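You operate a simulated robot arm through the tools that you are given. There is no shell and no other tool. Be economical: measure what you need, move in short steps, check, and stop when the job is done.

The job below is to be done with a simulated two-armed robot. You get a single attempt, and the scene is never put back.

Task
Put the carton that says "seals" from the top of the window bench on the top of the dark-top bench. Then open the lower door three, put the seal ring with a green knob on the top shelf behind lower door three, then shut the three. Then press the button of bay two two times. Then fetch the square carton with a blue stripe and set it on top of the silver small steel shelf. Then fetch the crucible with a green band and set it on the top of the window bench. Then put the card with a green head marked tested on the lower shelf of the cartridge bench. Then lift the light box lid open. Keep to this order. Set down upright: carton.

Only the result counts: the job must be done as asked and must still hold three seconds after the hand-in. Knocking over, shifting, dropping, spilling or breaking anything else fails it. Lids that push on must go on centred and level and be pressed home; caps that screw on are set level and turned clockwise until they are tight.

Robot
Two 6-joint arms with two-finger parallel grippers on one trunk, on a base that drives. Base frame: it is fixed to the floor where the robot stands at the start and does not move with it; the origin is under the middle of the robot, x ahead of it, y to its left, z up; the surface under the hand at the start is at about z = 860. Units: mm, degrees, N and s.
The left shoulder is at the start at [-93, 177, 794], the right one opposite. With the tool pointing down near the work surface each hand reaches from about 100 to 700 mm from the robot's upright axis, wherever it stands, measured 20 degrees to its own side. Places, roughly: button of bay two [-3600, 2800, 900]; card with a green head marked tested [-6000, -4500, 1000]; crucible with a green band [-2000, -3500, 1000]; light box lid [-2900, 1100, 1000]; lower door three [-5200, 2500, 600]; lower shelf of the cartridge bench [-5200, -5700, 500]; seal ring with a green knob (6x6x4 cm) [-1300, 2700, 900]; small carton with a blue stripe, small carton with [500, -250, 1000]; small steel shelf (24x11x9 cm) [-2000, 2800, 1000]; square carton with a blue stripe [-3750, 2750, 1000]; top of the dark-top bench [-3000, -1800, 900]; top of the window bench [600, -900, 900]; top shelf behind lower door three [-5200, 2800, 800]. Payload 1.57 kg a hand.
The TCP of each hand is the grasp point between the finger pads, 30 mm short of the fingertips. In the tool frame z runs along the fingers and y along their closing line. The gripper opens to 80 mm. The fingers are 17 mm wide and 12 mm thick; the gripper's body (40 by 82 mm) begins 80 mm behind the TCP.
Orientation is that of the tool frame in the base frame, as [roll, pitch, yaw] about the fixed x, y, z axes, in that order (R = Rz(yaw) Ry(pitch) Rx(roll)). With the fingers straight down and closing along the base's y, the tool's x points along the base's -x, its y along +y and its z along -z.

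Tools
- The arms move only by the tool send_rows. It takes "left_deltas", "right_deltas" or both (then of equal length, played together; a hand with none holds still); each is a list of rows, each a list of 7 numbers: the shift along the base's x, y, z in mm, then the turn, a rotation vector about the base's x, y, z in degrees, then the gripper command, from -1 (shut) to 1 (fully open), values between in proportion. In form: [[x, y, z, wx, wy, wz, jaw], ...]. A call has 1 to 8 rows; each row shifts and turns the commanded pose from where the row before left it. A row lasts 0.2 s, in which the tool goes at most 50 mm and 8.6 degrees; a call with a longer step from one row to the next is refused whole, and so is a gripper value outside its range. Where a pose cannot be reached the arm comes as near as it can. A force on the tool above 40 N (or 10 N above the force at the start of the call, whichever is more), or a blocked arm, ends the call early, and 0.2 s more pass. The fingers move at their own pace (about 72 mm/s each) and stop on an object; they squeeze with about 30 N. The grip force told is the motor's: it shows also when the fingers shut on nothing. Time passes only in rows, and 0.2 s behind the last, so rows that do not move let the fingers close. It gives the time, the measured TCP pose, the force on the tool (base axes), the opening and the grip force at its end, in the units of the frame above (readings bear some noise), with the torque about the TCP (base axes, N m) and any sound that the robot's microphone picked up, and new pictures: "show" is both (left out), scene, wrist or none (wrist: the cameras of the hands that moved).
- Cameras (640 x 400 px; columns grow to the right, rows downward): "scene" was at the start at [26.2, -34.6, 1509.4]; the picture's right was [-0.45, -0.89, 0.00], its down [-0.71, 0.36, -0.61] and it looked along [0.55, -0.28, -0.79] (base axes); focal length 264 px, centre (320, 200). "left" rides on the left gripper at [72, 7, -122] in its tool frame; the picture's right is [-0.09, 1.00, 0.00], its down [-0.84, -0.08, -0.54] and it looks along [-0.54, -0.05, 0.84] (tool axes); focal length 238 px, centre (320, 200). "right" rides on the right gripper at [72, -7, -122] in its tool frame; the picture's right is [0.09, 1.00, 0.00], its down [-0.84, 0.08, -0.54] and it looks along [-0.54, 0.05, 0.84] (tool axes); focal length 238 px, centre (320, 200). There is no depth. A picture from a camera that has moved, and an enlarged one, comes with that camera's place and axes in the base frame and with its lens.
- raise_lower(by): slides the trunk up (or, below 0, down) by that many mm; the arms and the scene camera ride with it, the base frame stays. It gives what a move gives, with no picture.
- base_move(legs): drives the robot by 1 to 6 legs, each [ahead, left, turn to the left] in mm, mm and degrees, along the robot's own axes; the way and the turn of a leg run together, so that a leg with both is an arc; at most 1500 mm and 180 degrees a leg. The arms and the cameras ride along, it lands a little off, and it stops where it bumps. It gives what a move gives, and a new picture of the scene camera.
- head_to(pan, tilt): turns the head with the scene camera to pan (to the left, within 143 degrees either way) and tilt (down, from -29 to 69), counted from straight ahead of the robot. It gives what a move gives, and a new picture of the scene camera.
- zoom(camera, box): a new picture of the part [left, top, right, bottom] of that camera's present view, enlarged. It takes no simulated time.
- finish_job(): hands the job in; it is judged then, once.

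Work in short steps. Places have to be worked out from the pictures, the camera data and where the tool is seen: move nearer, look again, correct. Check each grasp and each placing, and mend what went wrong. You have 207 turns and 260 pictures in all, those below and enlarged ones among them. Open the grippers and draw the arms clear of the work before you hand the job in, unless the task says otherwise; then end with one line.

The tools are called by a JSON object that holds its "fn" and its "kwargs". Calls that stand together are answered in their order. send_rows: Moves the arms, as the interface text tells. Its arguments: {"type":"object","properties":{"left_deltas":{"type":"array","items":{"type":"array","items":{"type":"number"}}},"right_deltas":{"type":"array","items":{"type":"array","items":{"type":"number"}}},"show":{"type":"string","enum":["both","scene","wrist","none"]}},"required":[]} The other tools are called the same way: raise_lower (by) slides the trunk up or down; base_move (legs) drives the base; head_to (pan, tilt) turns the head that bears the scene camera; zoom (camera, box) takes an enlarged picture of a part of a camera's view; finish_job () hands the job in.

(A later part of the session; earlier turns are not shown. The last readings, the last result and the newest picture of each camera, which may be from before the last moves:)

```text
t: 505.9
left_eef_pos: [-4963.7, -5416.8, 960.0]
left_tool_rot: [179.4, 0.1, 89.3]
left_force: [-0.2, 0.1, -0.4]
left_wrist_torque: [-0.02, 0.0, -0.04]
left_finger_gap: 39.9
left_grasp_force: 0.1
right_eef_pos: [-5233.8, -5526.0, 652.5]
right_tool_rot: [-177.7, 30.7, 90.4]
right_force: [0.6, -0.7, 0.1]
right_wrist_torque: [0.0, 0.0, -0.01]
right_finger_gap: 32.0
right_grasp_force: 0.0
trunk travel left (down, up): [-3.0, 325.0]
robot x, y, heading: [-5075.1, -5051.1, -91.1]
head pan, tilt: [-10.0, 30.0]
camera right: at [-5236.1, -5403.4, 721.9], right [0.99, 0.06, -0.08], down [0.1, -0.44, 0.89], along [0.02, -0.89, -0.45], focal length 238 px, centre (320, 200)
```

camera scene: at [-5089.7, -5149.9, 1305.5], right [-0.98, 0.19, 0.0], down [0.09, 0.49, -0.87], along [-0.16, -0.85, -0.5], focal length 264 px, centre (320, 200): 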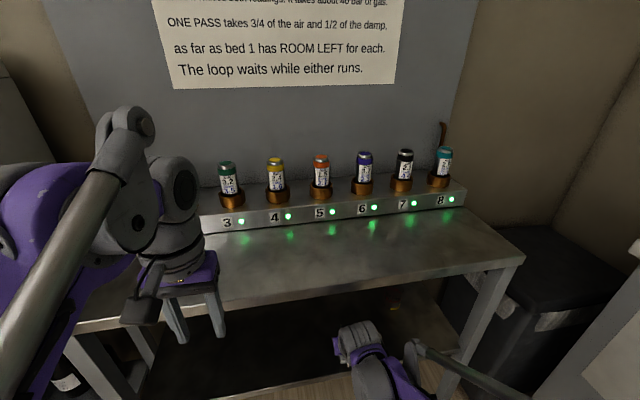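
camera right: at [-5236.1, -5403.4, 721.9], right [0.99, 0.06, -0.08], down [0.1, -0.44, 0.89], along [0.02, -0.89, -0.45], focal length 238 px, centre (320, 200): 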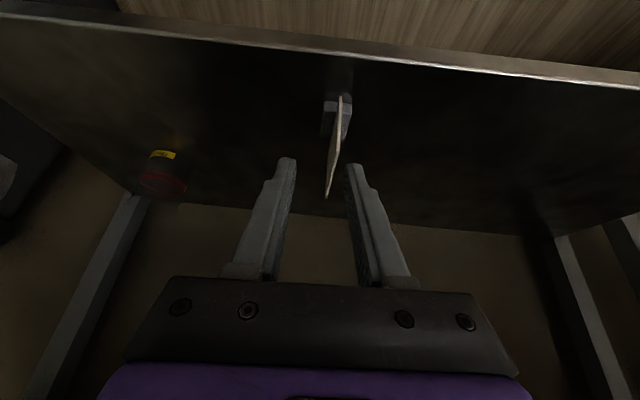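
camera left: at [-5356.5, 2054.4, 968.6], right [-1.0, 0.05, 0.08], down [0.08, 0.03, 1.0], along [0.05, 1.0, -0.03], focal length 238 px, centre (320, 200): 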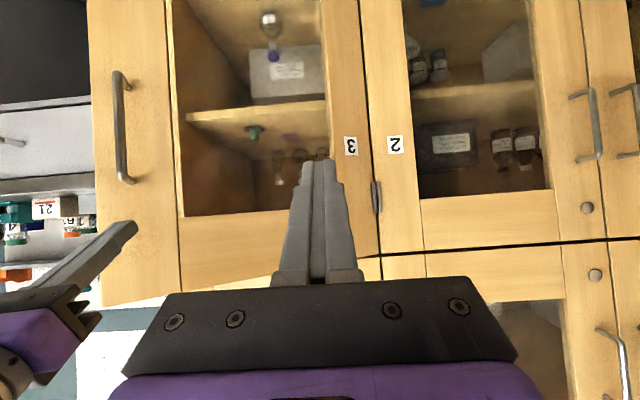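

The card stands on the lower shelf. I back out, raise the trunk and drive north to the light box on the grey bench.

{"fn": "send_rows", "kwargs": {"right_deltas": [[0, 40, 10, 0, 0, 0, -0.2], [0, 45, 10, 0, 0, 0, -0.2], [0, 45, 10, 0, 0, 0, -0.2]], "show": "none"}}

{"fn": "base_move", "kwargs": {"legs": [[-550, 0, 1]]}}

{"fn": "raise_lower", "kwargs": {"by": 235}}

{"fn": "base_move", "kwargs": {"legs": [[0, 0, 90], [1050, 200, 0], [0, 1450, 0], [0, 1450, 0], [0, 1450, 0]]}}

```text
t: 506.7
left_eef_pos: [-4964.4, -5416.9, 960.3]
left_tool_rot: [179.4, 0.0, 89.3]
left_force: [-0.2, -0.3, 0.1]
left_wrist_torque: [0.01, 0.0, -0.02]
left_finger_gap: 40.1
left_grasp_force: 0.1
right_eef_pos: [-5233.5, -5395.4, 685.9]
right_tool_rot: [-177.8, 30.8, 90.3]
right_force: [0.3, -1.2, 0.6]
right_wrist_torque: [0.0, 0.03, 0.04]
right_finger_gap: 32.0
right_grasp_force: 0.2
trunk travel left (down, up): [-3.0, 325.0]
robot x, y, heading: [-5068.8, -5050.3, -90.8]
head pan, tilt: [-10.0, 30.0]
```

```text
t: 509.9
left_eef_pos: [-4954.3, -4862.5, 959.4]
left_tool_rot: [179.5, -0.1, 90.0]
left_force: [-1.2, -0.1, 0.0]
left_wrist_torque: [-0.03, 0.0, 0.01]
left_finger_gap: 40.0
left_grasp_force: 0.1
right_eef_pos: [-5224.3, -4846.0, 684.2]
right_tool_rot: [-177.8, 30.6, 90.9]
right_force: [-0.4, 0.3, -1.0]
right_wrist_torque: [0.02, -0.01, -0.01]
right_finger_gap: 31.9
right_grasp_force: 0.0
trunk travel left (down, up): [-3.0, 325.0]
robot x, y, heading: [-5066.6, -4495.7, -90.4]
head pan, tilt: [-10.0, 30.0]
camera scene: at [-5083.2, -4595.9, 1305.6], right [-0.98, 0.18, 0.0], down [0.09, 0.49, -0.87], along [-0.15, -0.85, -0.5], focal length 264 px, centre (320, 200)
```

scene: 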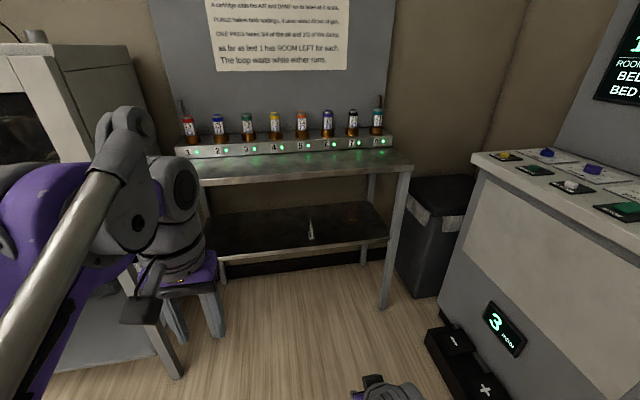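

```text
t: 512.4
left_eef_pos: [-4955.4, -4862.5, 1195.8]
left_tool_rot: [179.5, -0.1, 90.1]
left_force: [0.2, 0.5, 0.1]
left_wrist_torque: [-0.02, -0.02, 0.04]
left_finger_gap: 39.9
left_grasp_force: 0.0
right_eef_pos: [-5223.7, -4843.7, 921.0]
right_tool_rot: [-177.9, 30.7, 90.8]
right_force: [-0.2, 0.7, -1.2]
right_wrist_torque: [-0.01, -0.02, 0.0]
right_finger_gap: 32.0
right_grasp_force: 0.0
trunk travel left (down, up): [-238.0, 90.0]
robot x, y, heading: [-5063.1, -4496.1, -90.3]
head pan, tilt: [-10.0, 30.0]
```

```text
t: 559.2
left_eef_pos: [-3333.9, 109.0, 1195.1]
left_tool_rot: [179.5, 0.0, 176.1]
left_force: [0.4, -0.8, 0.0]
left_wrist_torque: [0.0, 0.04, 0.02]
left_finger_gap: 40.1
left_grasp_force: 0.0
right_eef_pos: [-3368.8, -159.0, 919.9]
right_tool_rot: [-177.8, 30.7, 177.0]
right_force: [0.3, 0.1, 0.8]
right_wrist_torque: [-0.01, 0.01, 0.01]
right_finger_gap: 32.1
right_grasp_force: 0.0
trunk travel left (down, up): [-238.0, 90.0]
robot x, y, heading: [-3705.2, 24.5, -4.3]
head pan, tilt: [-10.0, 30.0]
camera scene: at [-3658.3, 1.9, 1542.0], right [-0.24, -0.97, 0.0], down [-0.48, 0.12, -0.87], along [0.84, -0.21, -0.5], focal length 264 px, centre (320, 200)
```

scene: 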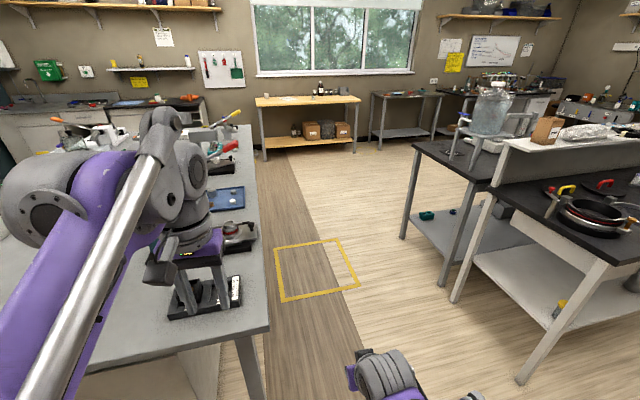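

I'm by the grey bench's west end. I back off a little, straighten, and slide north to the light box.

{"fn": "base_move", "kwargs": {"legs": [[-250, 0, 4.3], [0, 1050, 0]]}}

{"fn": "head_to", "kwargs": {"pan": 0, "tilt": 25}}

```text
t: 570.2
left_eef_pos: [-3595.0, 1200.5, 1195.1]
left_tool_rot: [179.5, 0.0, -179.4]
left_force: [0.3, -0.3, -0.7]
left_wrist_torque: [0.0, 0.03, 0.03]
left_finger_gap: 40.1
left_grasp_force: 0.1
right_eef_pos: [-3608.1, 931.6, 920.8]
right_tool_rot: [-177.8, 30.6, -178.4]
right_force: [0.7, 0.8, 0.7]
right_wrist_torque: [0.0, 0.01, -0.01]
right_finger_gap: 31.9
right_grasp_force: 0.0
trunk travel left (down, up): [-238.0, 90.0]
robot x, y, heading: [-3959.8, 1083.1, 0.7]
head pan, tilt: [-10.0, 30.0]
camera scene: at [-3909.5, 1068.8, 1542.0], right [-0.17, -0.99, 0.0], down [-0.49, 0.08, -0.87], along [0.85, -0.14, -0.5], focal length 264 px, centre (320, 200)
```

scene: 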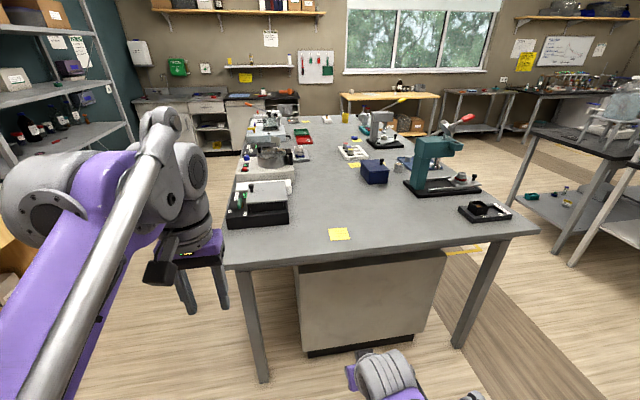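

```text
t: 570.9
left_eef_pos: [-3593.9, 1201.4, 1194.9]
left_tool_rot: [179.6, -0.1, -179.3]
left_force: [-0.4, -0.7, -0.1]
left_wrist_torque: [0.0, -0.01, 0.0]
left_finger_gap: 40.0
left_grasp_force: 0.0
right_eef_pos: [-3608.9, 931.7, 920.5]
right_tool_rot: [-177.8, 30.7, -178.3]
right_force: [-0.2, 0.0, 0.5]
right_wrist_torque: [0.01, 0.0, 0.02]
right_finger_gap: 32.2
right_grasp_force: 0.1
trunk travel left (down, up): [-238.0, 90.0]
robot x, y, heading: [-3957.9, 1087.3, 0.0]
head pan, tilt: [0.0, 25.0]
camera scene: at [-3906.5, 1084.5, 1549.9], right [0.01, -1.0, 0.0], down [-0.42, 0.0, -0.91], along [0.91, 0.01, -0.42], focal length 264 px, centre (320, 200)
```

scene: 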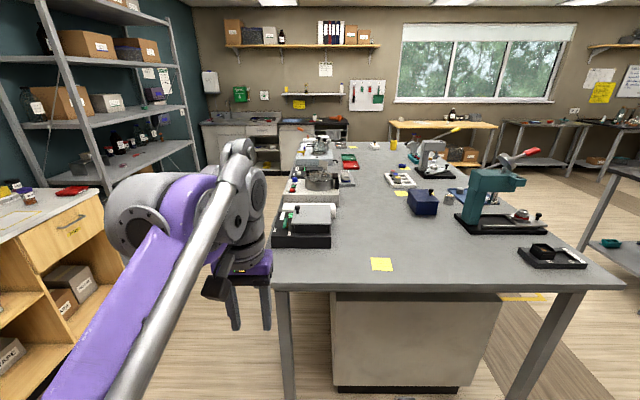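

{"fn": "zoom", "kwargs": {"camera": "scene", "box": [260, 150, 380, 250]}}

```text
4.00 times, centred on (320, 200) of scene
camera zoom: at [-3906.5, 1084.5, 1549.9], right [0.01, -1.0, 0.0], down [-0.42, 0.0, -0.91], along [0.91, 0.01, -0.42], focal length 1057 px, centre (320, 200)
```

zoom: 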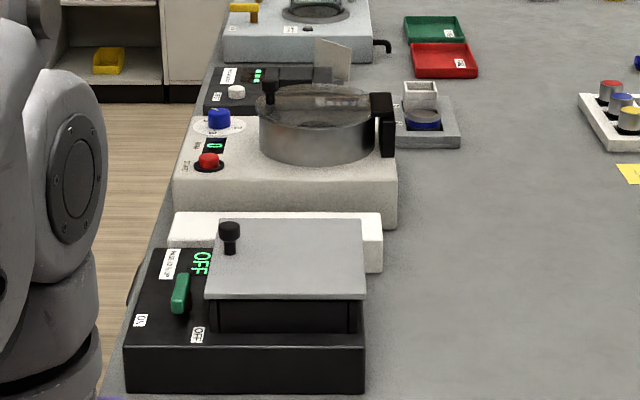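

The nearest device — black base with grey plate lid, knob, "OFF" display, facing north — matches the light box place (≈[-2905, 1180]). I go round to the north aisle and face it.

{"fn": "base_move", "kwargs": {"legs": [[0, 830, 0], [0, 0, -90], [0, 1030, 0]]}}

{"fn": "head_to", "kwargs": {"pan": 0, "tilt": 35}}

```text
t: 591.6
left_eef_pos: [-2792.9, 1594.8, 1194.1]
left_tool_rot: [179.5, 0.0, 91.8]
left_force: [0.9, -0.3, 1.4]
left_wrist_torque: [-0.04, -0.01, 0.0]
left_finger_gap: 40.0
left_grasp_force: 0.0
right_eef_pos: [-3063.4, 1604.1, 921.1]
right_tool_rot: [-177.9, 30.7, 92.8]
right_force: [0.1, -0.3, -0.1]
right_wrist_torque: [0.03, -0.02, -0.02]
right_finger_gap: 32.0
right_grasp_force: 0.1
trunk travel left (down, up): [-238.0, 90.0]
robot x, y, heading: [-2917.4, 1959.5, -88.6]
head pan, tilt: [0.0, 25.0]
camera scene: at [-2916.0, 1904.2, 1550.0], right [-1.0, -0.03, 0.0], down [-0.01, 0.42, -0.91], along [0.03, -0.91, -0.42], focal length 264 px, centre (320, 200)
```

scene: 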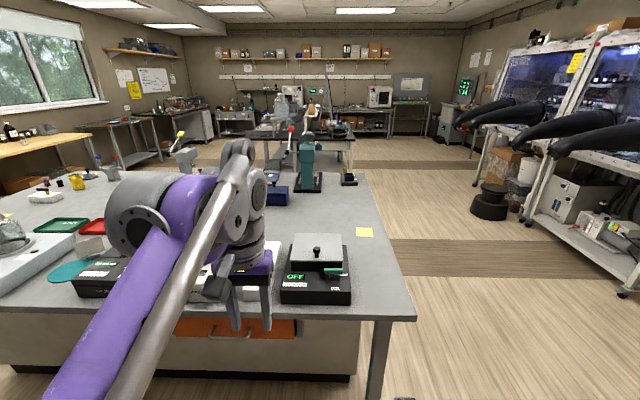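

```text
t: 592.3
left_eef_pos: [-2793.0, 1594.8, 1195.6]
left_tool_rot: [179.5, 0.0, 91.8]
left_force: [-0.7, 0.8, -0.1]
left_wrist_torque: [-0.01, -0.01, -0.03]
left_finger_gap: 40.0
left_grasp_force: 0.1
right_eef_pos: [-3063.0, 1604.5, 920.9]
right_tool_rot: [-177.7, 30.7, 92.8]
right_force: [-0.6, 0.2, -0.3]
right_wrist_torque: [-0.03, 0.0, 0.02]
right_finger_gap: 32.2
right_grasp_force: 0.1
trunk travel left (down, up): [-238.0, 90.0]
robot x, y, heading: [-2915.3, 1957.9, -88.1]
head pan, tilt: [0.0, 35.0]
camera scene: at [-2916.2, 1908.3, 1534.2], right [-1.0, -0.03, 0.0], down [-0.02, 0.57, -0.82], along [0.02, -0.82, -0.57], focal length 264 px, centre (320, 200)
```

scene: 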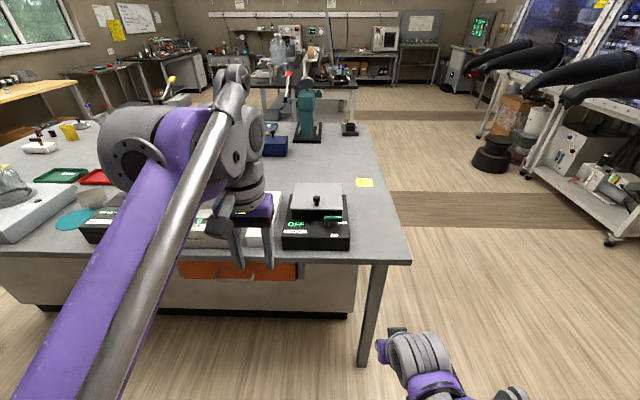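

{"fn": "zoom", "kwargs": {"camera": "scene", "box": [265, 165, 375, 265]}}

```text
4.00 times, centred on (320, 215) of scene
camera zoom: at [-2916.2, 1908.3, 1534.2], right [-1.0, -0.03, 0.0], down [-0.02, 0.57, -0.82], along [0.02, -0.82, -0.57], focal length 1057 px, centre (320, 140)
```

zoom: 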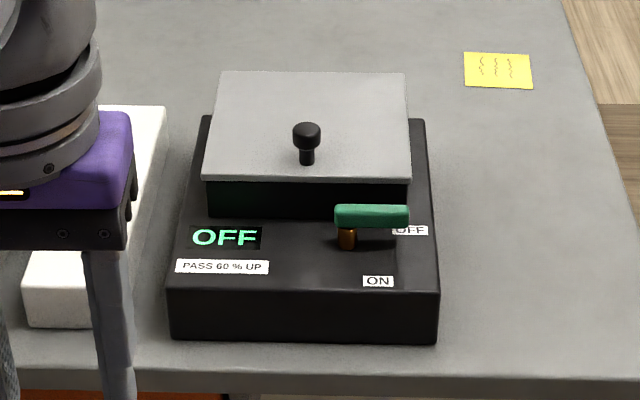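

The lid's knob is near [-2885, 1130], top z≈1008; hinge at the back (y≈975). I raise the right arm clear and roll up to the bench so the left hand can take the knob.

{"fn": "send_rows", "kwargs": {"right_deltas": [[0, 15, 45, 0, 0, 0, 0], [0, 15, 45, 0, 0, 0, 0], [0, 15, 45, 0, 0, 0, 0], [0, 15, 45, 0, 0, 0, 0], [0, 0, 45, 0, 0, 0, 0]], "show": "none"}}

{"fn": "base_move", "kwargs": {"legs": [[355, -60, -1.9]]}}

{"fn": "head_to", "kwargs": {"pan": 0, "tilt": 45}}

```text
t: 593.5
left_eef_pos: [-2792.9, 1593.2, 1195.4]
left_tool_rot: [179.6, -0.1, 91.8]
left_force: [-0.3, 0.3, 0.6]
left_wrist_torque: [-0.01, 0.0, 0.0]
left_finger_gap: 40.0
left_grasp_force: 0.1
right_eef_pos: [-3065.1, 1665.5, 1142.1]
right_tool_rot: [-177.7, 30.7, 92.8]
right_force: [0.4, 0.5, -0.7]
right_wrist_torque: [0.01, -0.01, -0.04]
right_finger_gap: 39.7
right_grasp_force: 0.0
trunk travel left (down, up): [-238.0, 90.0]
robot x, y, heading: [-2919.5, 1956.7, -88.3]
head pan, tilt: [0.0, 35.0]
```

```text
t: 595.8
left_eef_pos: [-2860.1, 1244.1, 1194.7]
left_tool_rot: [179.6, -0.1, 89.9]
left_force: [0.7, 0.0, 0.7]
left_wrist_torque: [0.01, 0.01, 0.01]
left_finger_gap: 40.1
left_grasp_force: 0.0
right_eef_pos: [-3129.8, 1324.1, 1142.5]
right_tool_rot: [-177.7, 30.7, 90.8]
right_force: [0.1, -0.3, 1.3]
right_wrist_torque: [0.03, -0.02, -0.01]
right_finger_gap: 39.8
right_grasp_force: 0.0
trunk travel left (down, up): [-238.0, 90.0]
robot x, y, heading: [-2970.6, 1613.7, -90.3]
head pan, tilt: [0.0, 35.0]
camera scene: at [-2972.6, 1561.1, 1534.2], right [-1.0, 0.0, 0.0], down [0.0, 0.57, -0.82], along [0.0, -0.82, -0.57], focal length 264 px, centre (320, 200)
```

scene: 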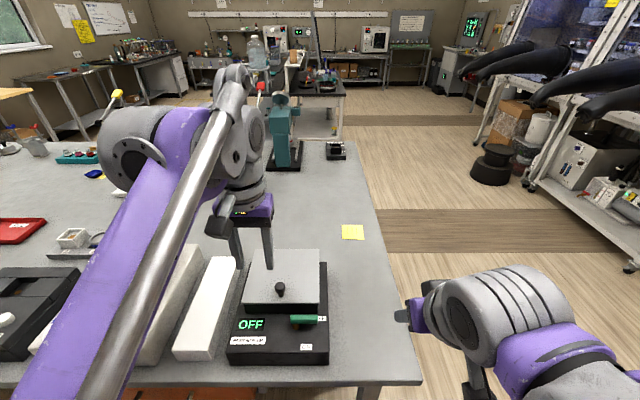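

```text
t: 596.5
left_eef_pos: [-2860.4, 1244.6, 1194.9]
left_tool_rot: [179.5, -0.1, 89.9]
left_force: [0.0, 0.4, 0.0]
left_wrist_torque: [-0.02, 0.0, 0.02]
left_finger_gap: 40.1
left_grasp_force: 0.1
right_eef_pos: [-3130.0, 1323.7, 1143.2]
right_tool_rot: [-177.8, 30.7, 90.8]
right_force: [0.3, 0.9, -0.7]
right_wrist_torque: [-0.01, 0.02, -0.02]
right_finger_gap: 40.0
right_grasp_force: 0.1
trunk travel left (down, up): [-238.0, 90.0]
robot x, y, heading: [-2973.5, 1607.1, -90.4]
head pan, tilt: [0.0, 45.0]
camera scene: at [-2972.5, 1568.1, 1519.4], right [-1.0, 0.0, 0.0], down [0.0, 0.71, -0.71], along [0.0, -0.71, -0.71], focal length 264 px, centre (320, 200)
```

scene: 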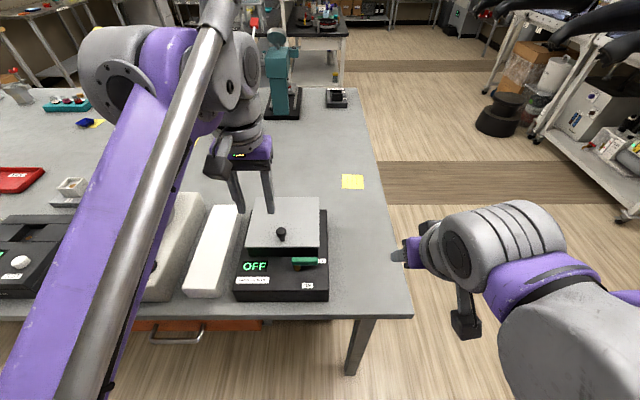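

I look with the left wrist camera to place the knob precisely.

{"fn": "zoom", "kwargs": {"camera": "left", "box": [160, 60, 480, 260]}}

```text
2.00 times, centred on (320, 160) of left
camera zoom: at [-2853.7, 1316.8, 1317.4], right [1.0, -0.09, 0.01], down [-0.08, -0.84, 0.54], along [-0.04, -0.54, -0.84], focal length 477 px, centre (320, 280)
```

zoom: 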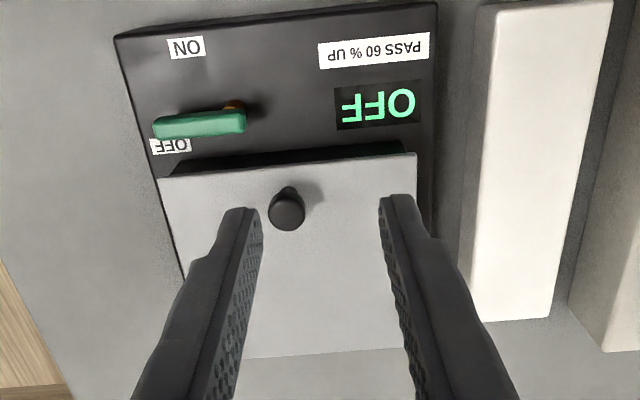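

Triangulation puts the knob head at [-2884, 1192, 1038], lid surface z≈998, hinge y≈1030. I move over it.

{"fn": "send_rows", "kwargs": {"left_deltas": [[-12, -26, -25, 0, 0, 0, 0], [-12, -26, -30, 0, 0, 0, 0], [0, 0, -35, 0, 0, 0, 0]], "show": "both"}}

```text
t: 597.3
left_eef_pos: [-2880.6, 1192.9, 1105.2]
left_tool_rot: [179.4, -0.1, 90.0]
left_force: [0.4, 0.3, 1.1]
left_wrist_torque: [0.0, -0.01, -0.03]
left_finger_gap: 39.9
left_grasp_force: 0.1
right_eef_pos: [-3129.6, 1323.2, 1142.2]
right_tool_rot: [-177.8, 30.7, 90.9]
right_force: [-0.8, -0.1, 0.5]
right_wrist_torque: [0.01, 0.01, -0.02]
right_finger_gap: 40.1
right_grasp_force: 0.1
trunk travel left (down, up): [-238.0, 90.0]
robot x, y, heading: [-2973.3, 1604.6, -90.1]
head pan, tilt: [0.0, 45.0]
camera scene: at [-2972.2, 1568.6, 1519.4], right [-1.0, 0.0, 0.0], down [0.0, 0.71, -0.71], along [0.0, -0.71, -0.71], focal length 264 px, centre (320, 200)
camera left: at [-2875.8, 1265.3, 1227.3], right [1.0, -0.09, 0.01], down [-0.08, -0.84, 0.54], along [-0.04, -0.54, -0.84], focal length 238 px, centre (320, 200)
```

scene: 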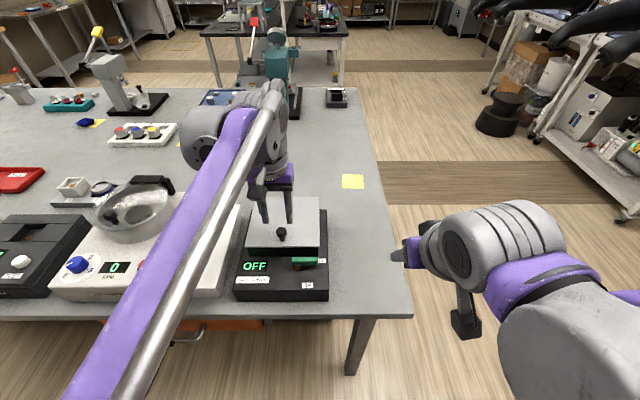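
left: 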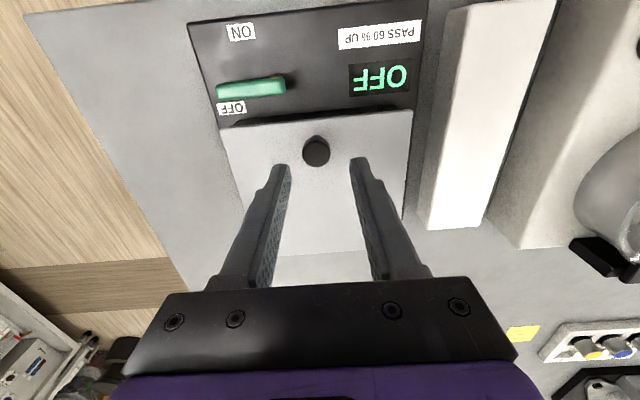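

Aligned. I lower around the knob and close.

{"fn": "send_rows", "kwargs": {"left_deltas": [[-3, -2, -25, 0, 0, 0, 0], [0, 0, -25, 0, 0, 0, 0], [0, 0, -14, 0, 0, 0, 0], [0, 0, 0, 0, 0, 0, -1], [0, 0, 0, 0, 0, 0, -1], [0, 0, 0, 0, 0, 0, -1]], "show": "both"}}

```text
t: 598.7
left_eef_pos: [-2885.0, 1191.0, 1041.0]
left_tool_rot: [179.4, -0.1, 90.0]
left_force: [16.5, 0.1, 0.5]
left_wrist_torque: [-0.09, -0.08, 0.09]
left_finger_gap: 23.6
left_grasp_force: 35.6
right_eef_pos: [-3128.1, 1323.4, 1143.4]
right_tool_rot: [-177.7, 30.7, 90.9]
right_force: [0.4, -0.2, 0.1]
right_wrist_torque: [0.04, 0.0, 0.03]
right_finger_gap: 39.8
right_grasp_force: 0.1
trunk travel left (down, up): [-238.0, 90.0]
robot x, y, heading: [-2972.1, 1610.2, -89.7]
head pan, tilt: [0.0, 45.0]
camera scene: at [-2969.6, 1568.1, 1519.4], right [-1.0, 0.0, 0.0], down [0.0, 0.71, -0.71], along [0.0, -0.71, -0.71], focal length 264 px, centre (320, 200)
camera left: at [-2878.7, 1262.1, 1163.5], right [1.0, -0.09, 0.01], down [-0.08, -0.84, 0.54], along [-0.04, -0.54, -0.84], focal length 238 px, centre (320, 200)
```

scene: 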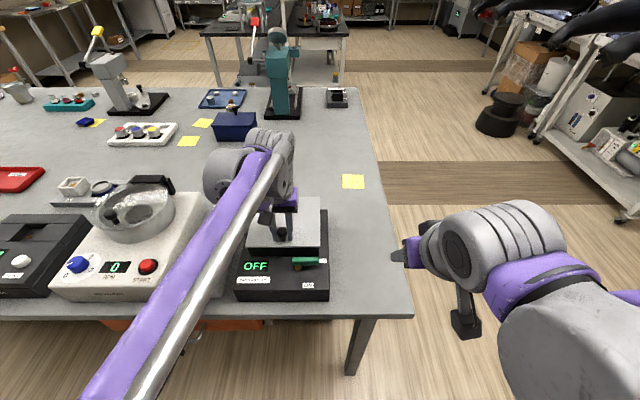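
left: 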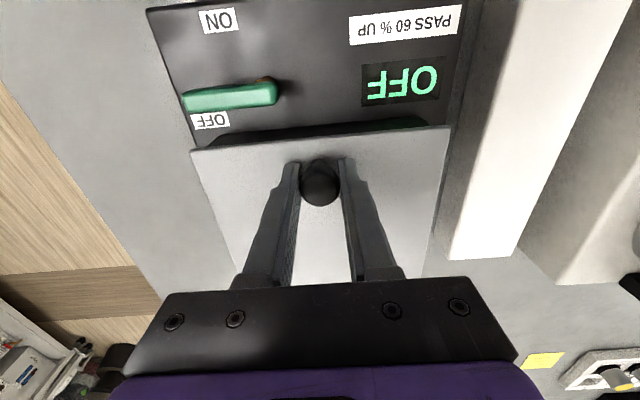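

Knob gripped (slightly off to one side; I correct +2 mm). I start lifting along the hinge arc, first ~16°.

{"fn": "send_rows", "kwargs": {"left_deltas": [[2, -3, 10, 0, 0, 0, -1], [0, -4.5, 11.7, 0, 0, 0, -1], [0, -5, 10.5, 0, 0, 0, -1], [0, -5.5, 10, 0, 0, 0, -1]], "show": "both"}}

```text
t: 599.7
left_eef_pos: [-2885.6, 1172.5, 1083.9]
left_tool_rot: [179.5, -0.1, 90.0]
left_force: [8.5, 5.6, -7.6]
left_wrist_torque: [1.05, 0.17, 0.01]
left_finger_gap: 23.7
left_grasp_force: 36.2
right_eef_pos: [-3128.4, 1324.0, 1141.9]
right_tool_rot: [-177.7, 30.7, 91.0]
right_force: [0.0, -0.3, -0.2]
right_wrist_torque: [0.01, 0.01, 0.0]
right_finger_gap: 40.3
right_grasp_force: 0.0
trunk travel left (down, up): [-238.0, 90.0]
robot x, y, heading: [-2970.8, 1609.2, -90.4]
head pan, tilt: [0.0, 45.0]
camera scene: at [-2970.9, 1568.2, 1519.4], right [-1.0, 0.0, 0.0], down [0.0, 0.71, -0.71], along [0.0, -0.71, -0.71], focal length 264 px, centre (320, 200)
camera left: at [-2878.4, 1244.3, 1206.8], right [1.0, -0.09, 0.01], down [-0.08, -0.84, 0.54], along [-0.04, -0.54, -0.84], focal length 238 px, centre (320, 200)
```

scene: 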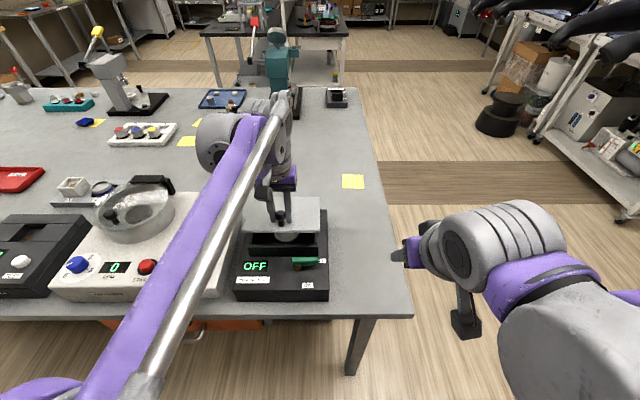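
left: 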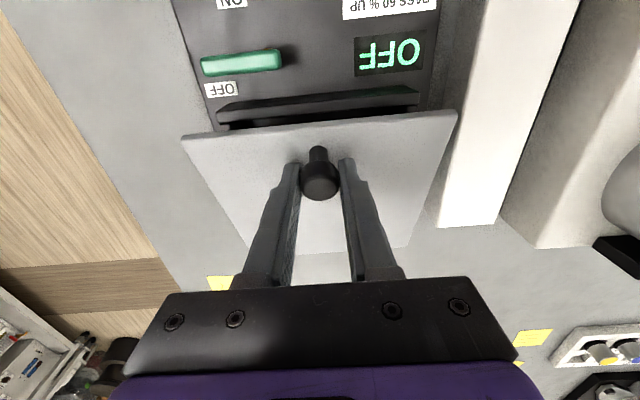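

The lid is lifting on its rear hinge. I continue the arc.

{"fn": "send_rows", "kwargs": {"left_deltas": [[0, -6.5, 9.6, 0, 0, 0, -1], [0, -6.8, 9.3, 0, 0, 0, -1], [0, -7.6, 8.7, 0, 0, 0, -1], [0, -8.1, 8.1, 0, 0, 0, -1], [0, -8.8, 7.4, 0, 0, 0, -1], [0, -9.2, 6.9, 0, 0, 0, -1], [0, -9.7, 6.1, 0, 0, 0, -1], [0, -10.1, 5.5, 0, 0, 0, -1]], "show": "both"}}

```text
t: 601.5
left_eef_pos: [-2883.9, 1105.0, 1146.4]
left_tool_rot: [179.5, -0.1, 90.0]
left_force: [9.8, 5.0, -9.4]
left_wrist_torque: [1.0, -0.03, 0.07]
left_finger_gap: 23.5
left_grasp_force: 35.7
right_eef_pos: [-3127.3, 1323.0, 1142.7]
right_tool_rot: [-177.7, 30.6, 91.0]
right_force: [0.0, 0.3, 0.8]
right_wrist_torque: [-0.01, 0.0, 0.01]
right_finger_gap: 40.2
right_grasp_force: 0.1
trunk travel left (down, up): [-238.0, 90.0]
robot x, y, heading: [-2971.8, 1611.6, -90.3]
head pan, tilt: [0.0, 45.0]
camera scene: at [-2970.5, 1567.7, 1519.3], right [-1.0, 0.0, 0.0], down [0.0, 0.71, -0.71], along [0.0, -0.71, -0.71], focal length 264 px, centre (320, 200)
camera left: at [-2878.6, 1176.9, 1267.6], right [1.0, -0.09, 0.01], down [-0.08, -0.84, 0.54], along [-0.04, -0.54, -0.84], focal length 238 px, centre (320, 200)
```

scene: 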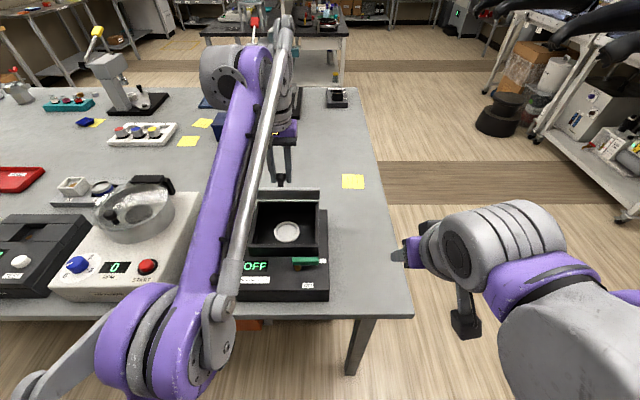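
left: 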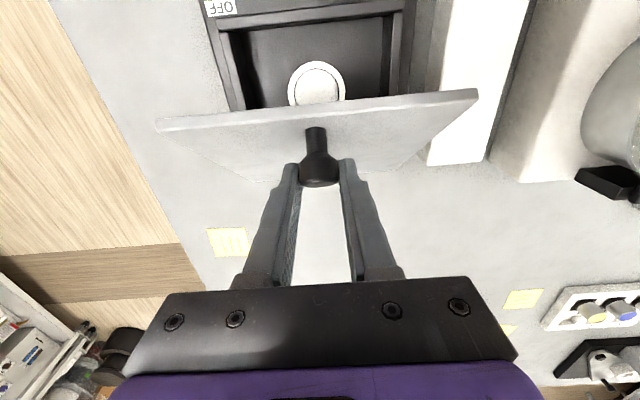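

Half open. I continue to about 80°.

{"fn": "send_rows", "kwargs": {"left_deltas": [[0, -10.4, 4.8, 0, 0, 0, -1], [0, -10.8, 4.2, 0, 0, 0, -1], [0, -11, 3.3, 0, 0, 0, -1], [0, -11.2, 2.6, 0, 0, 0, -1], [0, -11.4, 1.8, 0, 0, 0, -1], [0, -11.5, 1, 0, 0, 0, -1], [0, -11.5, 0.2, 0, 0, 0, -1], [0, -11.5, -0.7, 0, 0, 0, -1]], "show": "both"}}

```text
t: 603.0
left_eef_pos: [-2885.2, 1083.6, 1144.4]
left_tool_rot: [179.6, -0.1, 89.8]
left_force: [-3.2, 8.1, 27.5]
left_wrist_torque: [0.02, 0.2, 0.12]
left_finger_gap: 23.5
left_grasp_force: 35.5
left hand out of reach, approached as far as the arm can: row 2, 3, 4, 5, 6, 7
right_eef_pos: [-3130.3, 1324.8, 1143.0]
right_tool_rot: [-177.9, 30.8, 90.8]
right_force: [0.2, 0.9, 0.0]
right_wrist_torque: [-0.02, 0.01, -0.05]
right_finger_gap: 40.0
right_grasp_force: 0.0
trunk travel left (down, up): [-238.0, 90.0]
robot x, y, heading: [-2973.9, 1608.8, -90.2]
head pan, tilt: [0.0, 45.0]
stopped in row 7 (left hand): the force on the tool passed its limit at 60 N (the readings are from after the stop); the commanded pose is now the measured one
camera scene: at [-2973.4, 1570.5, 1519.5], right [-1.0, 0.01, 0.0], down [0.0, 0.71, -0.71], along [0.0, -0.71, -0.71], focal length 264 px, centre (320, 200)
camera left: at [-2878.0, 1155.4, 1267.4], right [1.0, -0.09, 0.01], down [-0.08, -0.84, 0.54], along [-0.05, -0.54, -0.84], focal length 238 px, centre (320, 200)
```

scene: 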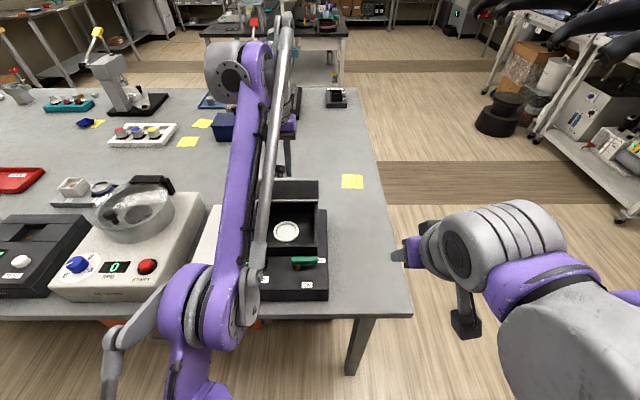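
left: 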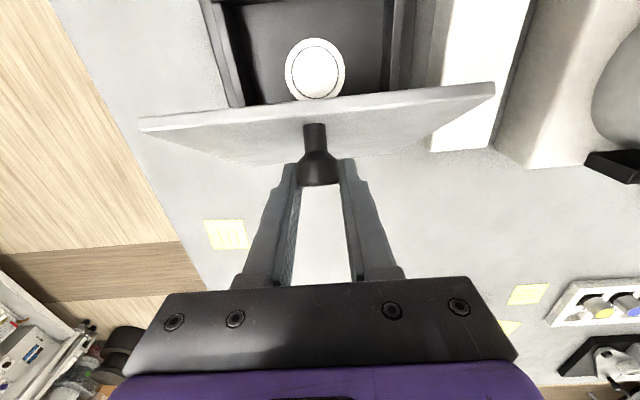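

The arm is at its reach limit with a vertical tool. I tilt the hand forward (pivoting around the knob) to gain reach, correcting slightly upward.

{"fn": "send_rows", "kwargs": {"left_deltas": [[0, 0, 3, -7, 0, 0, -1], [0, 0, 2, -7, 0, 0, -1], [0, 0, 1, -7, 0, 0, -1], [0, 0, 0, -7, 0, 0, -1]], "show": "none"}}

```text
t: 604.0
left_eef_pos: [-2883.9, 1082.3, 1149.2]
left_tool_rot: [179.4, 28.0, 89.9]
left_force: [-9.9, 8.7, 0.5]
left_wrist_torque: [1.03, 0.01, 0.01]
left_finger_gap: 23.6
left_grasp_force: 36.0
right_eef_pos: [-3130.1, 1325.6, 1143.2]
right_tool_rot: [-177.9, 30.7, 90.8]
right_force: [0.2, 0.0, -0.7]
right_wrist_torque: [0.01, -0.02, 0.01]
right_finger_gap: 39.9
right_grasp_force: 0.1
trunk travel left (down, up): [-238.0, 90.0]
robot x, y, heading: [-2974.5, 1610.1, -90.4]
head pan, tilt: [0.0, 45.0]
```

That freed the reach. I continue the arc to about 90°.

{"fn": "send_rows", "kwargs": {"left_deltas": [[0, -11, 3.5, 0, 0, 0, -1], [0, -11.1, 2.3, 0, 0, 0, -1], [0, -11.2, 1.6, 0, 0, 0, -1], [0, -11.3, 0.8, 0, 0, 0, -1], [0, -11.4, 0, 0, 0, 0, -1], [0, -11.3, -0.8, 0, 0, 0, -1], [0, -11.2, -1.6, 0, 0, 0, -1], [0, -11.1, -2.3, 0, 0, 0, -1]], "show": "both"}}

```text
t: 605.8
left_eef_pos: [-2883.0, 989.5, 1151.7]
left_tool_rot: [179.6, 27.8, 89.9]
left_force: [-0.2, -0.4, 0.0]
left_wrist_torque: [-0.03, -0.01, 0.01]
left_finger_gap: 0.0
left_grasp_force: 21.5
right_eef_pos: [-3130.0, 1323.5, 1142.8]
right_tool_rot: [-177.8, 30.7, 90.8]
right_force: [-0.3, 0.7, 0.2]
right_wrist_torque: [0.0, 0.0, -0.01]
right_finger_gap: 40.1
right_grasp_force: 0.0
trunk travel left (down, up): [-238.0, 90.0]
robot x, y, heading: [-2974.0, 1610.7, -90.3]
head pan, tilt: [0.0, 45.0]
camera scene: at [-2972.6, 1567.5, 1519.4], right [-1.0, 0.0, 0.0], down [0.0, 0.71, -0.71], along [0.0, -0.71, -0.71], focal length 264 px, centre (320, 200)
camera left: at [-2876.5, 1111.1, 1226.6], right [1.0, -0.08, 0.05], down [-0.08, -0.49, 0.87], along [-0.05, -0.87, -0.49], focal length 238 px, centre (320, 200)
```

scene: 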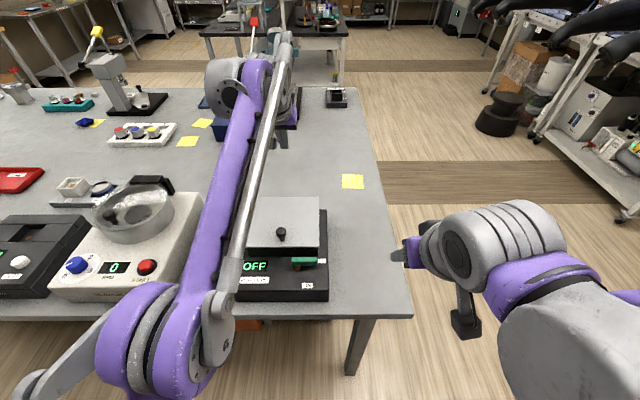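
left: 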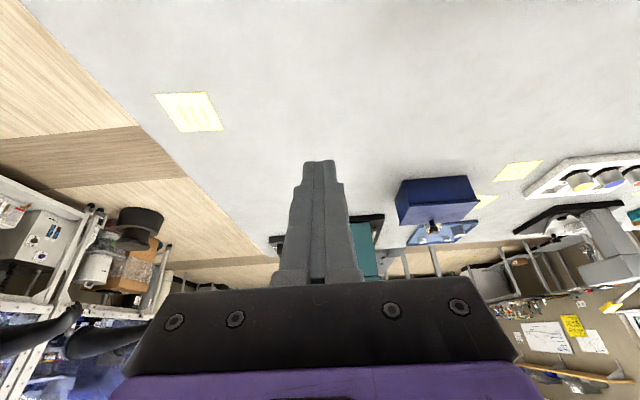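

The knob slipped out of the grip partway and the lid fell shut again. I raise the trunk for more reach, bring the hand back over the knob (already tilted), and check the lid.

{"fn": "raise_lower", "kwargs": {"by": 70}}

{"fn": "send_rows", "kwargs": {"left_deltas": [[0, 40, 0, 0, 0, 0, 0], [0, 45, 0, 0, 0, 0, 0], [0, 45, 0, 0, 0, 0, 0], [0, 45, 0, 0, 0, 0, 0], [0, 35, -30, 0, 0, 0, 0], [0, 0, -30, 0, 0, 0, 0]], "show": "both"}}

```text
t: 606.9
left_eef_pos: [-2883.3, 990.1, 1222.6]
left_tool_rot: [179.5, 27.8, 89.8]
left_force: [-0.7, 0.5, 0.4]
left_wrist_torque: [0.02, 0.01, 0.01]
left_finger_gap: 0.0
left_grasp_force: 20.9
right_eef_pos: [-3128.9, 1324.1, 1213.0]
right_tool_rot: [-177.8, 30.7, 90.9]
right_force: [0.3, 0.4, 0.8]
right_wrist_torque: [0.02, 0.02, 0.0]
right_finger_gap: 40.2
right_grasp_force: 0.1
trunk travel left (down, up): [-308.0, 20.0]
robot x, y, heading: [-2975.4, 1610.2, -90.2]
head pan, tilt: [0.0, 45.0]
```

```text
t: 608.3
left_eef_pos: [-2883.4, 1200.6, 1162.0]
left_tool_rot: [179.5, 27.9, 89.8]
left_force: [0.3, -0.3, -0.6]
left_wrist_torque: [-0.05, 0.0, 0.0]
left_finger_gap: 39.9
left_grasp_force: 0.0
right_eef_pos: [-3130.9, 1322.8, 1213.3]
right_tool_rot: [-177.8, 30.7, 90.9]
right_force: [-0.2, -0.2, 0.4]
right_wrist_torque: [0.01, -0.01, -0.01]
right_finger_gap: 40.1
right_grasp_force: 0.1
trunk travel left (down, up): [-308.0, 20.0]
robot x, y, heading: [-2976.0, 1612.2, -90.4]
head pan, tilt: [0.0, 45.0]
camera scene: at [-2972.7, 1569.3, 1595.2], right [-1.0, 0.0, 0.0], down [0.0, 0.71, -0.71], along [0.0, -0.71, -0.71], focal length 264 px, centre (320, 200)
camera left: at [-2876.6, 1321.9, 1236.6], right [1.0, -0.08, 0.05], down [-0.08, -0.49, 0.87], along [-0.04, -0.87, -0.49], focal length 238 px, centre (320, 200)
```

scene: 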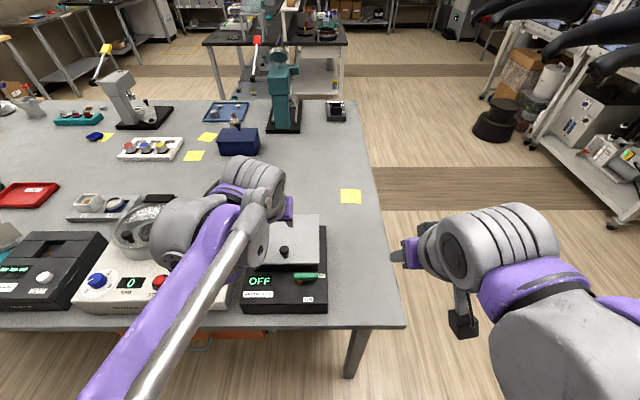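
left: 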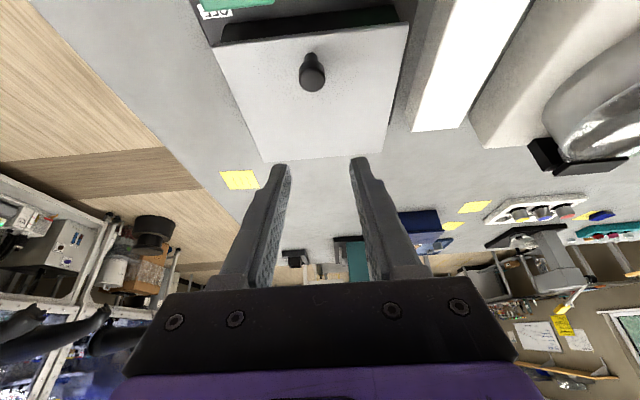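

Lid and box look unchanged. I go down on the knob again, gripping a bit deeper, slightly tilted this time.

{"fn": "send_rows", "kwargs": {"left_deltas": [[0, -6, -40, 0, 0, 0, 0], [0, -5, -40, 0, 0, 0, 0], [0, -1, -30, 0, 0, 0, 0], [0, 0, -14, 0, 0, 0, 0], [0, 0, 0, 0, 0, 0, -1], [0, 0, 0, 0, 0, 0, -1], [0, 0, 0, 0, 0, 0, -1]], "show": "wrist"}}

```text
t: 609.6
left_eef_pos: [-2885.0, 1188.3, 1040.6]
left_tool_rot: [180.0, 28.4, 89.8]
left_force: [-3.0, 4.4, 29.4]
left_wrist_torque: [0.3, 0.66, -0.12]
left_finger_gap: 24.0
left_grasp_force: 30.3
right_eef_pos: [-3129.4, 1325.5, 1213.3]
right_tool_rot: [-177.8, 30.9, 90.8]
right_force: [0.1, 1.0, -0.5]
right_wrist_torque: [0.02, 0.02, -0.04]
right_finger_gap: 40.0
right_grasp_force: 0.1
trunk travel left (down, up): [-308.0, 20.0]
robot x, y, heading: [-2974.4, 1609.6, -90.4]
head pan, tilt: [0.0, 45.0]
stopped in row 6 (left hand): the force on the tool passed its limit at 43 N (the readings are from after the stop); the commanded pose is now the measured one
camera left: at [-2877.1, 1310.1, 1113.2], right [1.0, -0.08, 0.04], down [-0.08, -0.48, 0.87], along [-0.05, -0.87, -0.48], focal length 238 px, centre (320, 200)
```

left: 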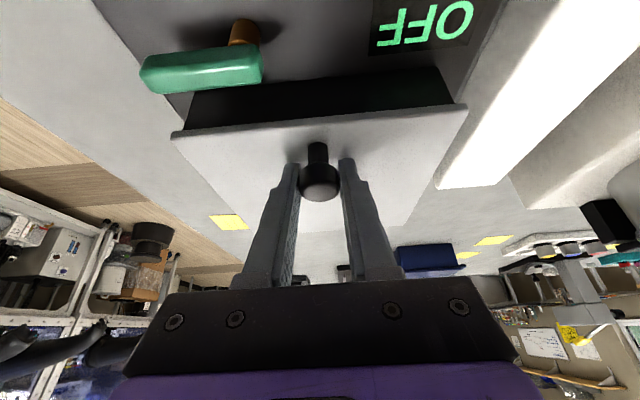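

Gripped (24 mm); I lift along the arc in steps, first to ~32°.

{"fn": "send_rows", "kwargs": {"left_deltas": [[0, -3, 11, 0, 0, 0, -1], [0, -4.2, 10.6, 0, 0, 0, -1], [0, -5, 10.3, 0, 0, 0, -1], [0, -5.7, 9.9, 0, 0, 0, -1], [0, -6.4, 9.5, 0, 0, 0, -1], [0, -7, 9, 0, 0, 0, -1], [0, -7.6, 8.5, 0, 0, 0, -1], [0, -8.2, 8, 0, 0, 0, -1]], "show": "none"}}

{"fn": "send_rows", "kwargs": {"left_deltas": [[0, -8.7, 7.5, 0, 0, 0, -1], [0, -9.2, 6.9, 0, 0, 0, -1], [0, -9.6, 6.2, 0, 0, 0, -1], [0, -10.1, 5.5, 0, 0, 0, -1], [0, -10.4, 4.8, 0, 0, 0, -1], [0, -10.8, 4.1, 0, 0, 0, -1], [0, -11, 3.3, 0, 0, 0, -1]], "show": "both"}}

```text
t: 611.4
left_eef_pos: [-2883.4, 1140.3, 1115.0]
left_tool_rot: [179.5, 28.2, 89.7]
left_force: [-13.2, 4.5, -6.1]
left_wrist_torque: [0.87, -0.03, 0.03]
left_finger_gap: 23.5
left_grasp_force: 36.0
right_eef_pos: [-3132.2, 1324.0, 1212.8]
right_tool_rot: [-177.9, 30.7, 90.7]
right_force: [0.0, 0.3, 0.1]
right_wrist_torque: [0.04, 0.02, 0.0]
right_finger_gap: 40.3
right_grasp_force: 0.0
trunk travel left (down, up): [-308.0, 20.0]
robot x, y, heading: [-2972.8, 1613.5, -90.4]
head pan, tilt: [0.0, 45.0]
```

```text
t: 613.0
left_eef_pos: [-2885.6, 1068.6, 1154.4]
left_tool_rot: [179.6, 28.3, 89.8]
left_force: [0.1, -0.3, 0.3]
left_wrist_torque: [-0.02, 0.01, 0.0]
left_finger_gap: 0.0
left_grasp_force: 21.4
right_eef_pos: [-3131.4, 1324.1, 1213.3]
right_tool_rot: [-177.9, 30.6, 90.9]
right_force: [0.5, -0.9, -0.1]
right_wrist_torque: [-0.01, -0.02, 0.04]
right_finger_gap: 40.0
right_grasp_force: 0.0
trunk travel left (down, up): [-308.0, 20.0]
robot x, y, heading: [-2971.8, 1609.4, -90.2]
head pan, tilt: [0.0, 45.0]
camera scene: at [-2973.3, 1569.6, 1595.4], right [-1.0, 0.01, 0.0], down [0.0, 0.71, -0.71], along [0.0, -0.71, -0.71], focal length 264 px, centre (320, 200)
camera left: at [-2878.2, 1190.7, 1228.1], right [1.0, -0.08, 0.05], down [-0.08, -0.48, 0.87], along [-0.05, -0.87, -0.49], focal length 238 px, centre (320, 200)
```

scene: 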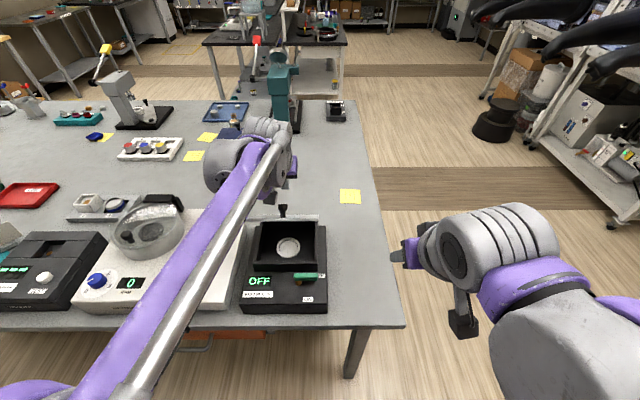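
left: 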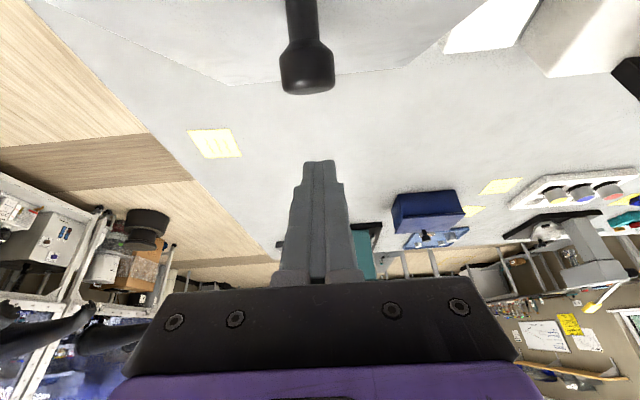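

The knob slipped again but the lid is still ~40° up. I check with one still row whether it falls or stays.

{"fn": "send_rows", "kwargs": {"left_deltas": [[0, 0, 0, 0, 0, 0, -1]], "show": "wrist"}}

```text
t: 613.4
left_eef_pos: [-2884.2, 1070.1, 1154.0]
left_tool_rot: [179.6, 28.0, 89.8]
left_force: [-0.9, -0.7, 0.5]
left_wrist_torque: [0.03, 0.02, 0.03]
left_finger_gap: 0.1
left_grasp_force: 21.3
right_eef_pos: [-3130.3, 1324.5, 1212.6]
right_tool_rot: [-177.8, 30.7, 90.8]
right_force: [-0.6, 0.8, -0.3]
right_wrist_torque: [-0.01, -0.01, 0.03]
right_finger_gap: 40.1
right_grasp_force: 0.1
trunk travel left (down, up): [-308.0, 20.0]
robot x, y, heading: [-2973.1, 1614.9, -90.3]
head pan, tilt: [0.0, 45.0]
camera left: at [-2878.2, 1191.9, 1227.7], right [1.0, -0.08, 0.05], down [-0.08, -0.48, 0.87], along [-0.05, -0.87, -0.49], focal length 238 px, centre (320, 200)
```

left: 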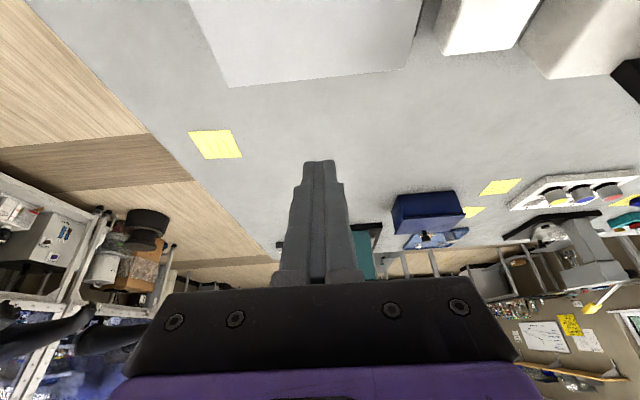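

It falls when released, so it must pass vertical. New plan: lift with the left hand by the knob to ~45°, then slip the closed right fingers under the lid's west part and push it over. First I prepare both hands.

{"fn": "send_rows", "kwargs": {"left_deltas": [[0, 30, 15, 7, 0, 0, 0], [0, 30, 10, 7, 0, 0, 0], [0, 30, 0, 7, 0, 0, 0], [0, 30, 0, 7, 0, 0, 0], [0, 0, -20, 0, 0, 0, 0], [0, 0, -25, 0, 0, 0, 0]], "right_deltas": [[20, 20, -5, -7.3, 0, 0, -1], [30, 20, -10, -7.3, 0, 0, -1], [30, 10, -15, -7.3, 0, 0, -1], [30, 5, -15, -7.3, 0, 0, -1], [30, 0, -20, 0, 0, 0, -1], [30, 0, -20, 0, 0, 0, -1]], "show": "both"}}

```text
t: 614.8
left_eef_pos: [-2880.5, 1187.2, 1133.3]
left_tool_rot: [179.9, 0.0, 89.9]
left_force: [-0.2, 0.2, -0.5]
left_wrist_torque: [-0.04, 0.02, -0.02]
left_finger_gap: 39.9
left_grasp_force: 0.0
right_eef_pos: [-2950.0, 1370.4, 1127.2]
right_tool_rot: [-176.8, 59.8, 91.5]
right_force: [-0.5, -0.5, -0.1]
right_wrist_torque: [-0.01, 0.0, 0.0]
right_finger_gap: 0.1
right_grasp_force: 21.8
right hand out of reach, approached as far as the arm can: row 2, 3
trunk travel left (down, up): [-308.0, 20.0]
robot x, y, heading: [-2972.4, 1608.5, -90.4]
head pan, tilt: [0.0, 45.0]
camera scene: at [-2971.4, 1569.8, 1595.2], right [-1.0, 0.01, 0.0], down [0.0, 0.71, -0.71], along [0.0, -0.71, -0.71], focal length 264 px, centre (320, 200)
camera right: at [-2954.0, 1511.2, 1126.4], right [0.99, 0.02, -0.11], down [0.11, 0.05, 0.99], along [0.03, -1.0, 0.04], focal length 238 px, centre (320, 200)
camera left: at [-2873.3, 1260.7, 1255.5], right [1.0, -0.09, 0.0], down [-0.08, -0.84, 0.54], along [-0.05, -0.54, -0.84], focal length 238 px, centre (320, 200)
```

scene: 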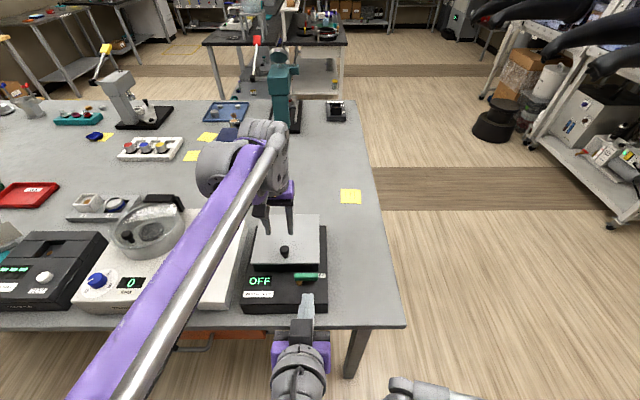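
right: 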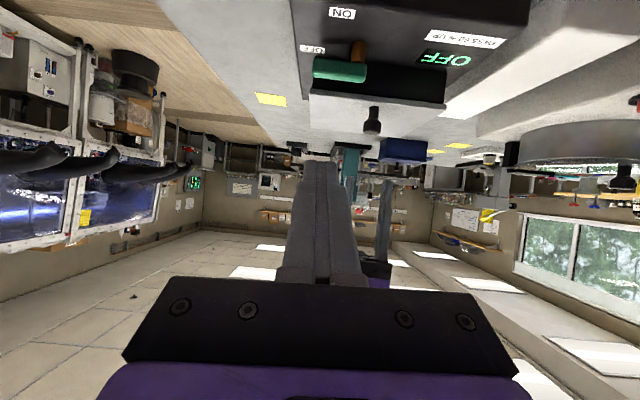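
left: 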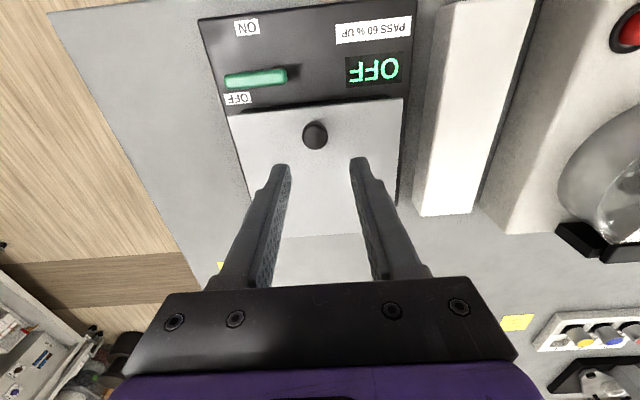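

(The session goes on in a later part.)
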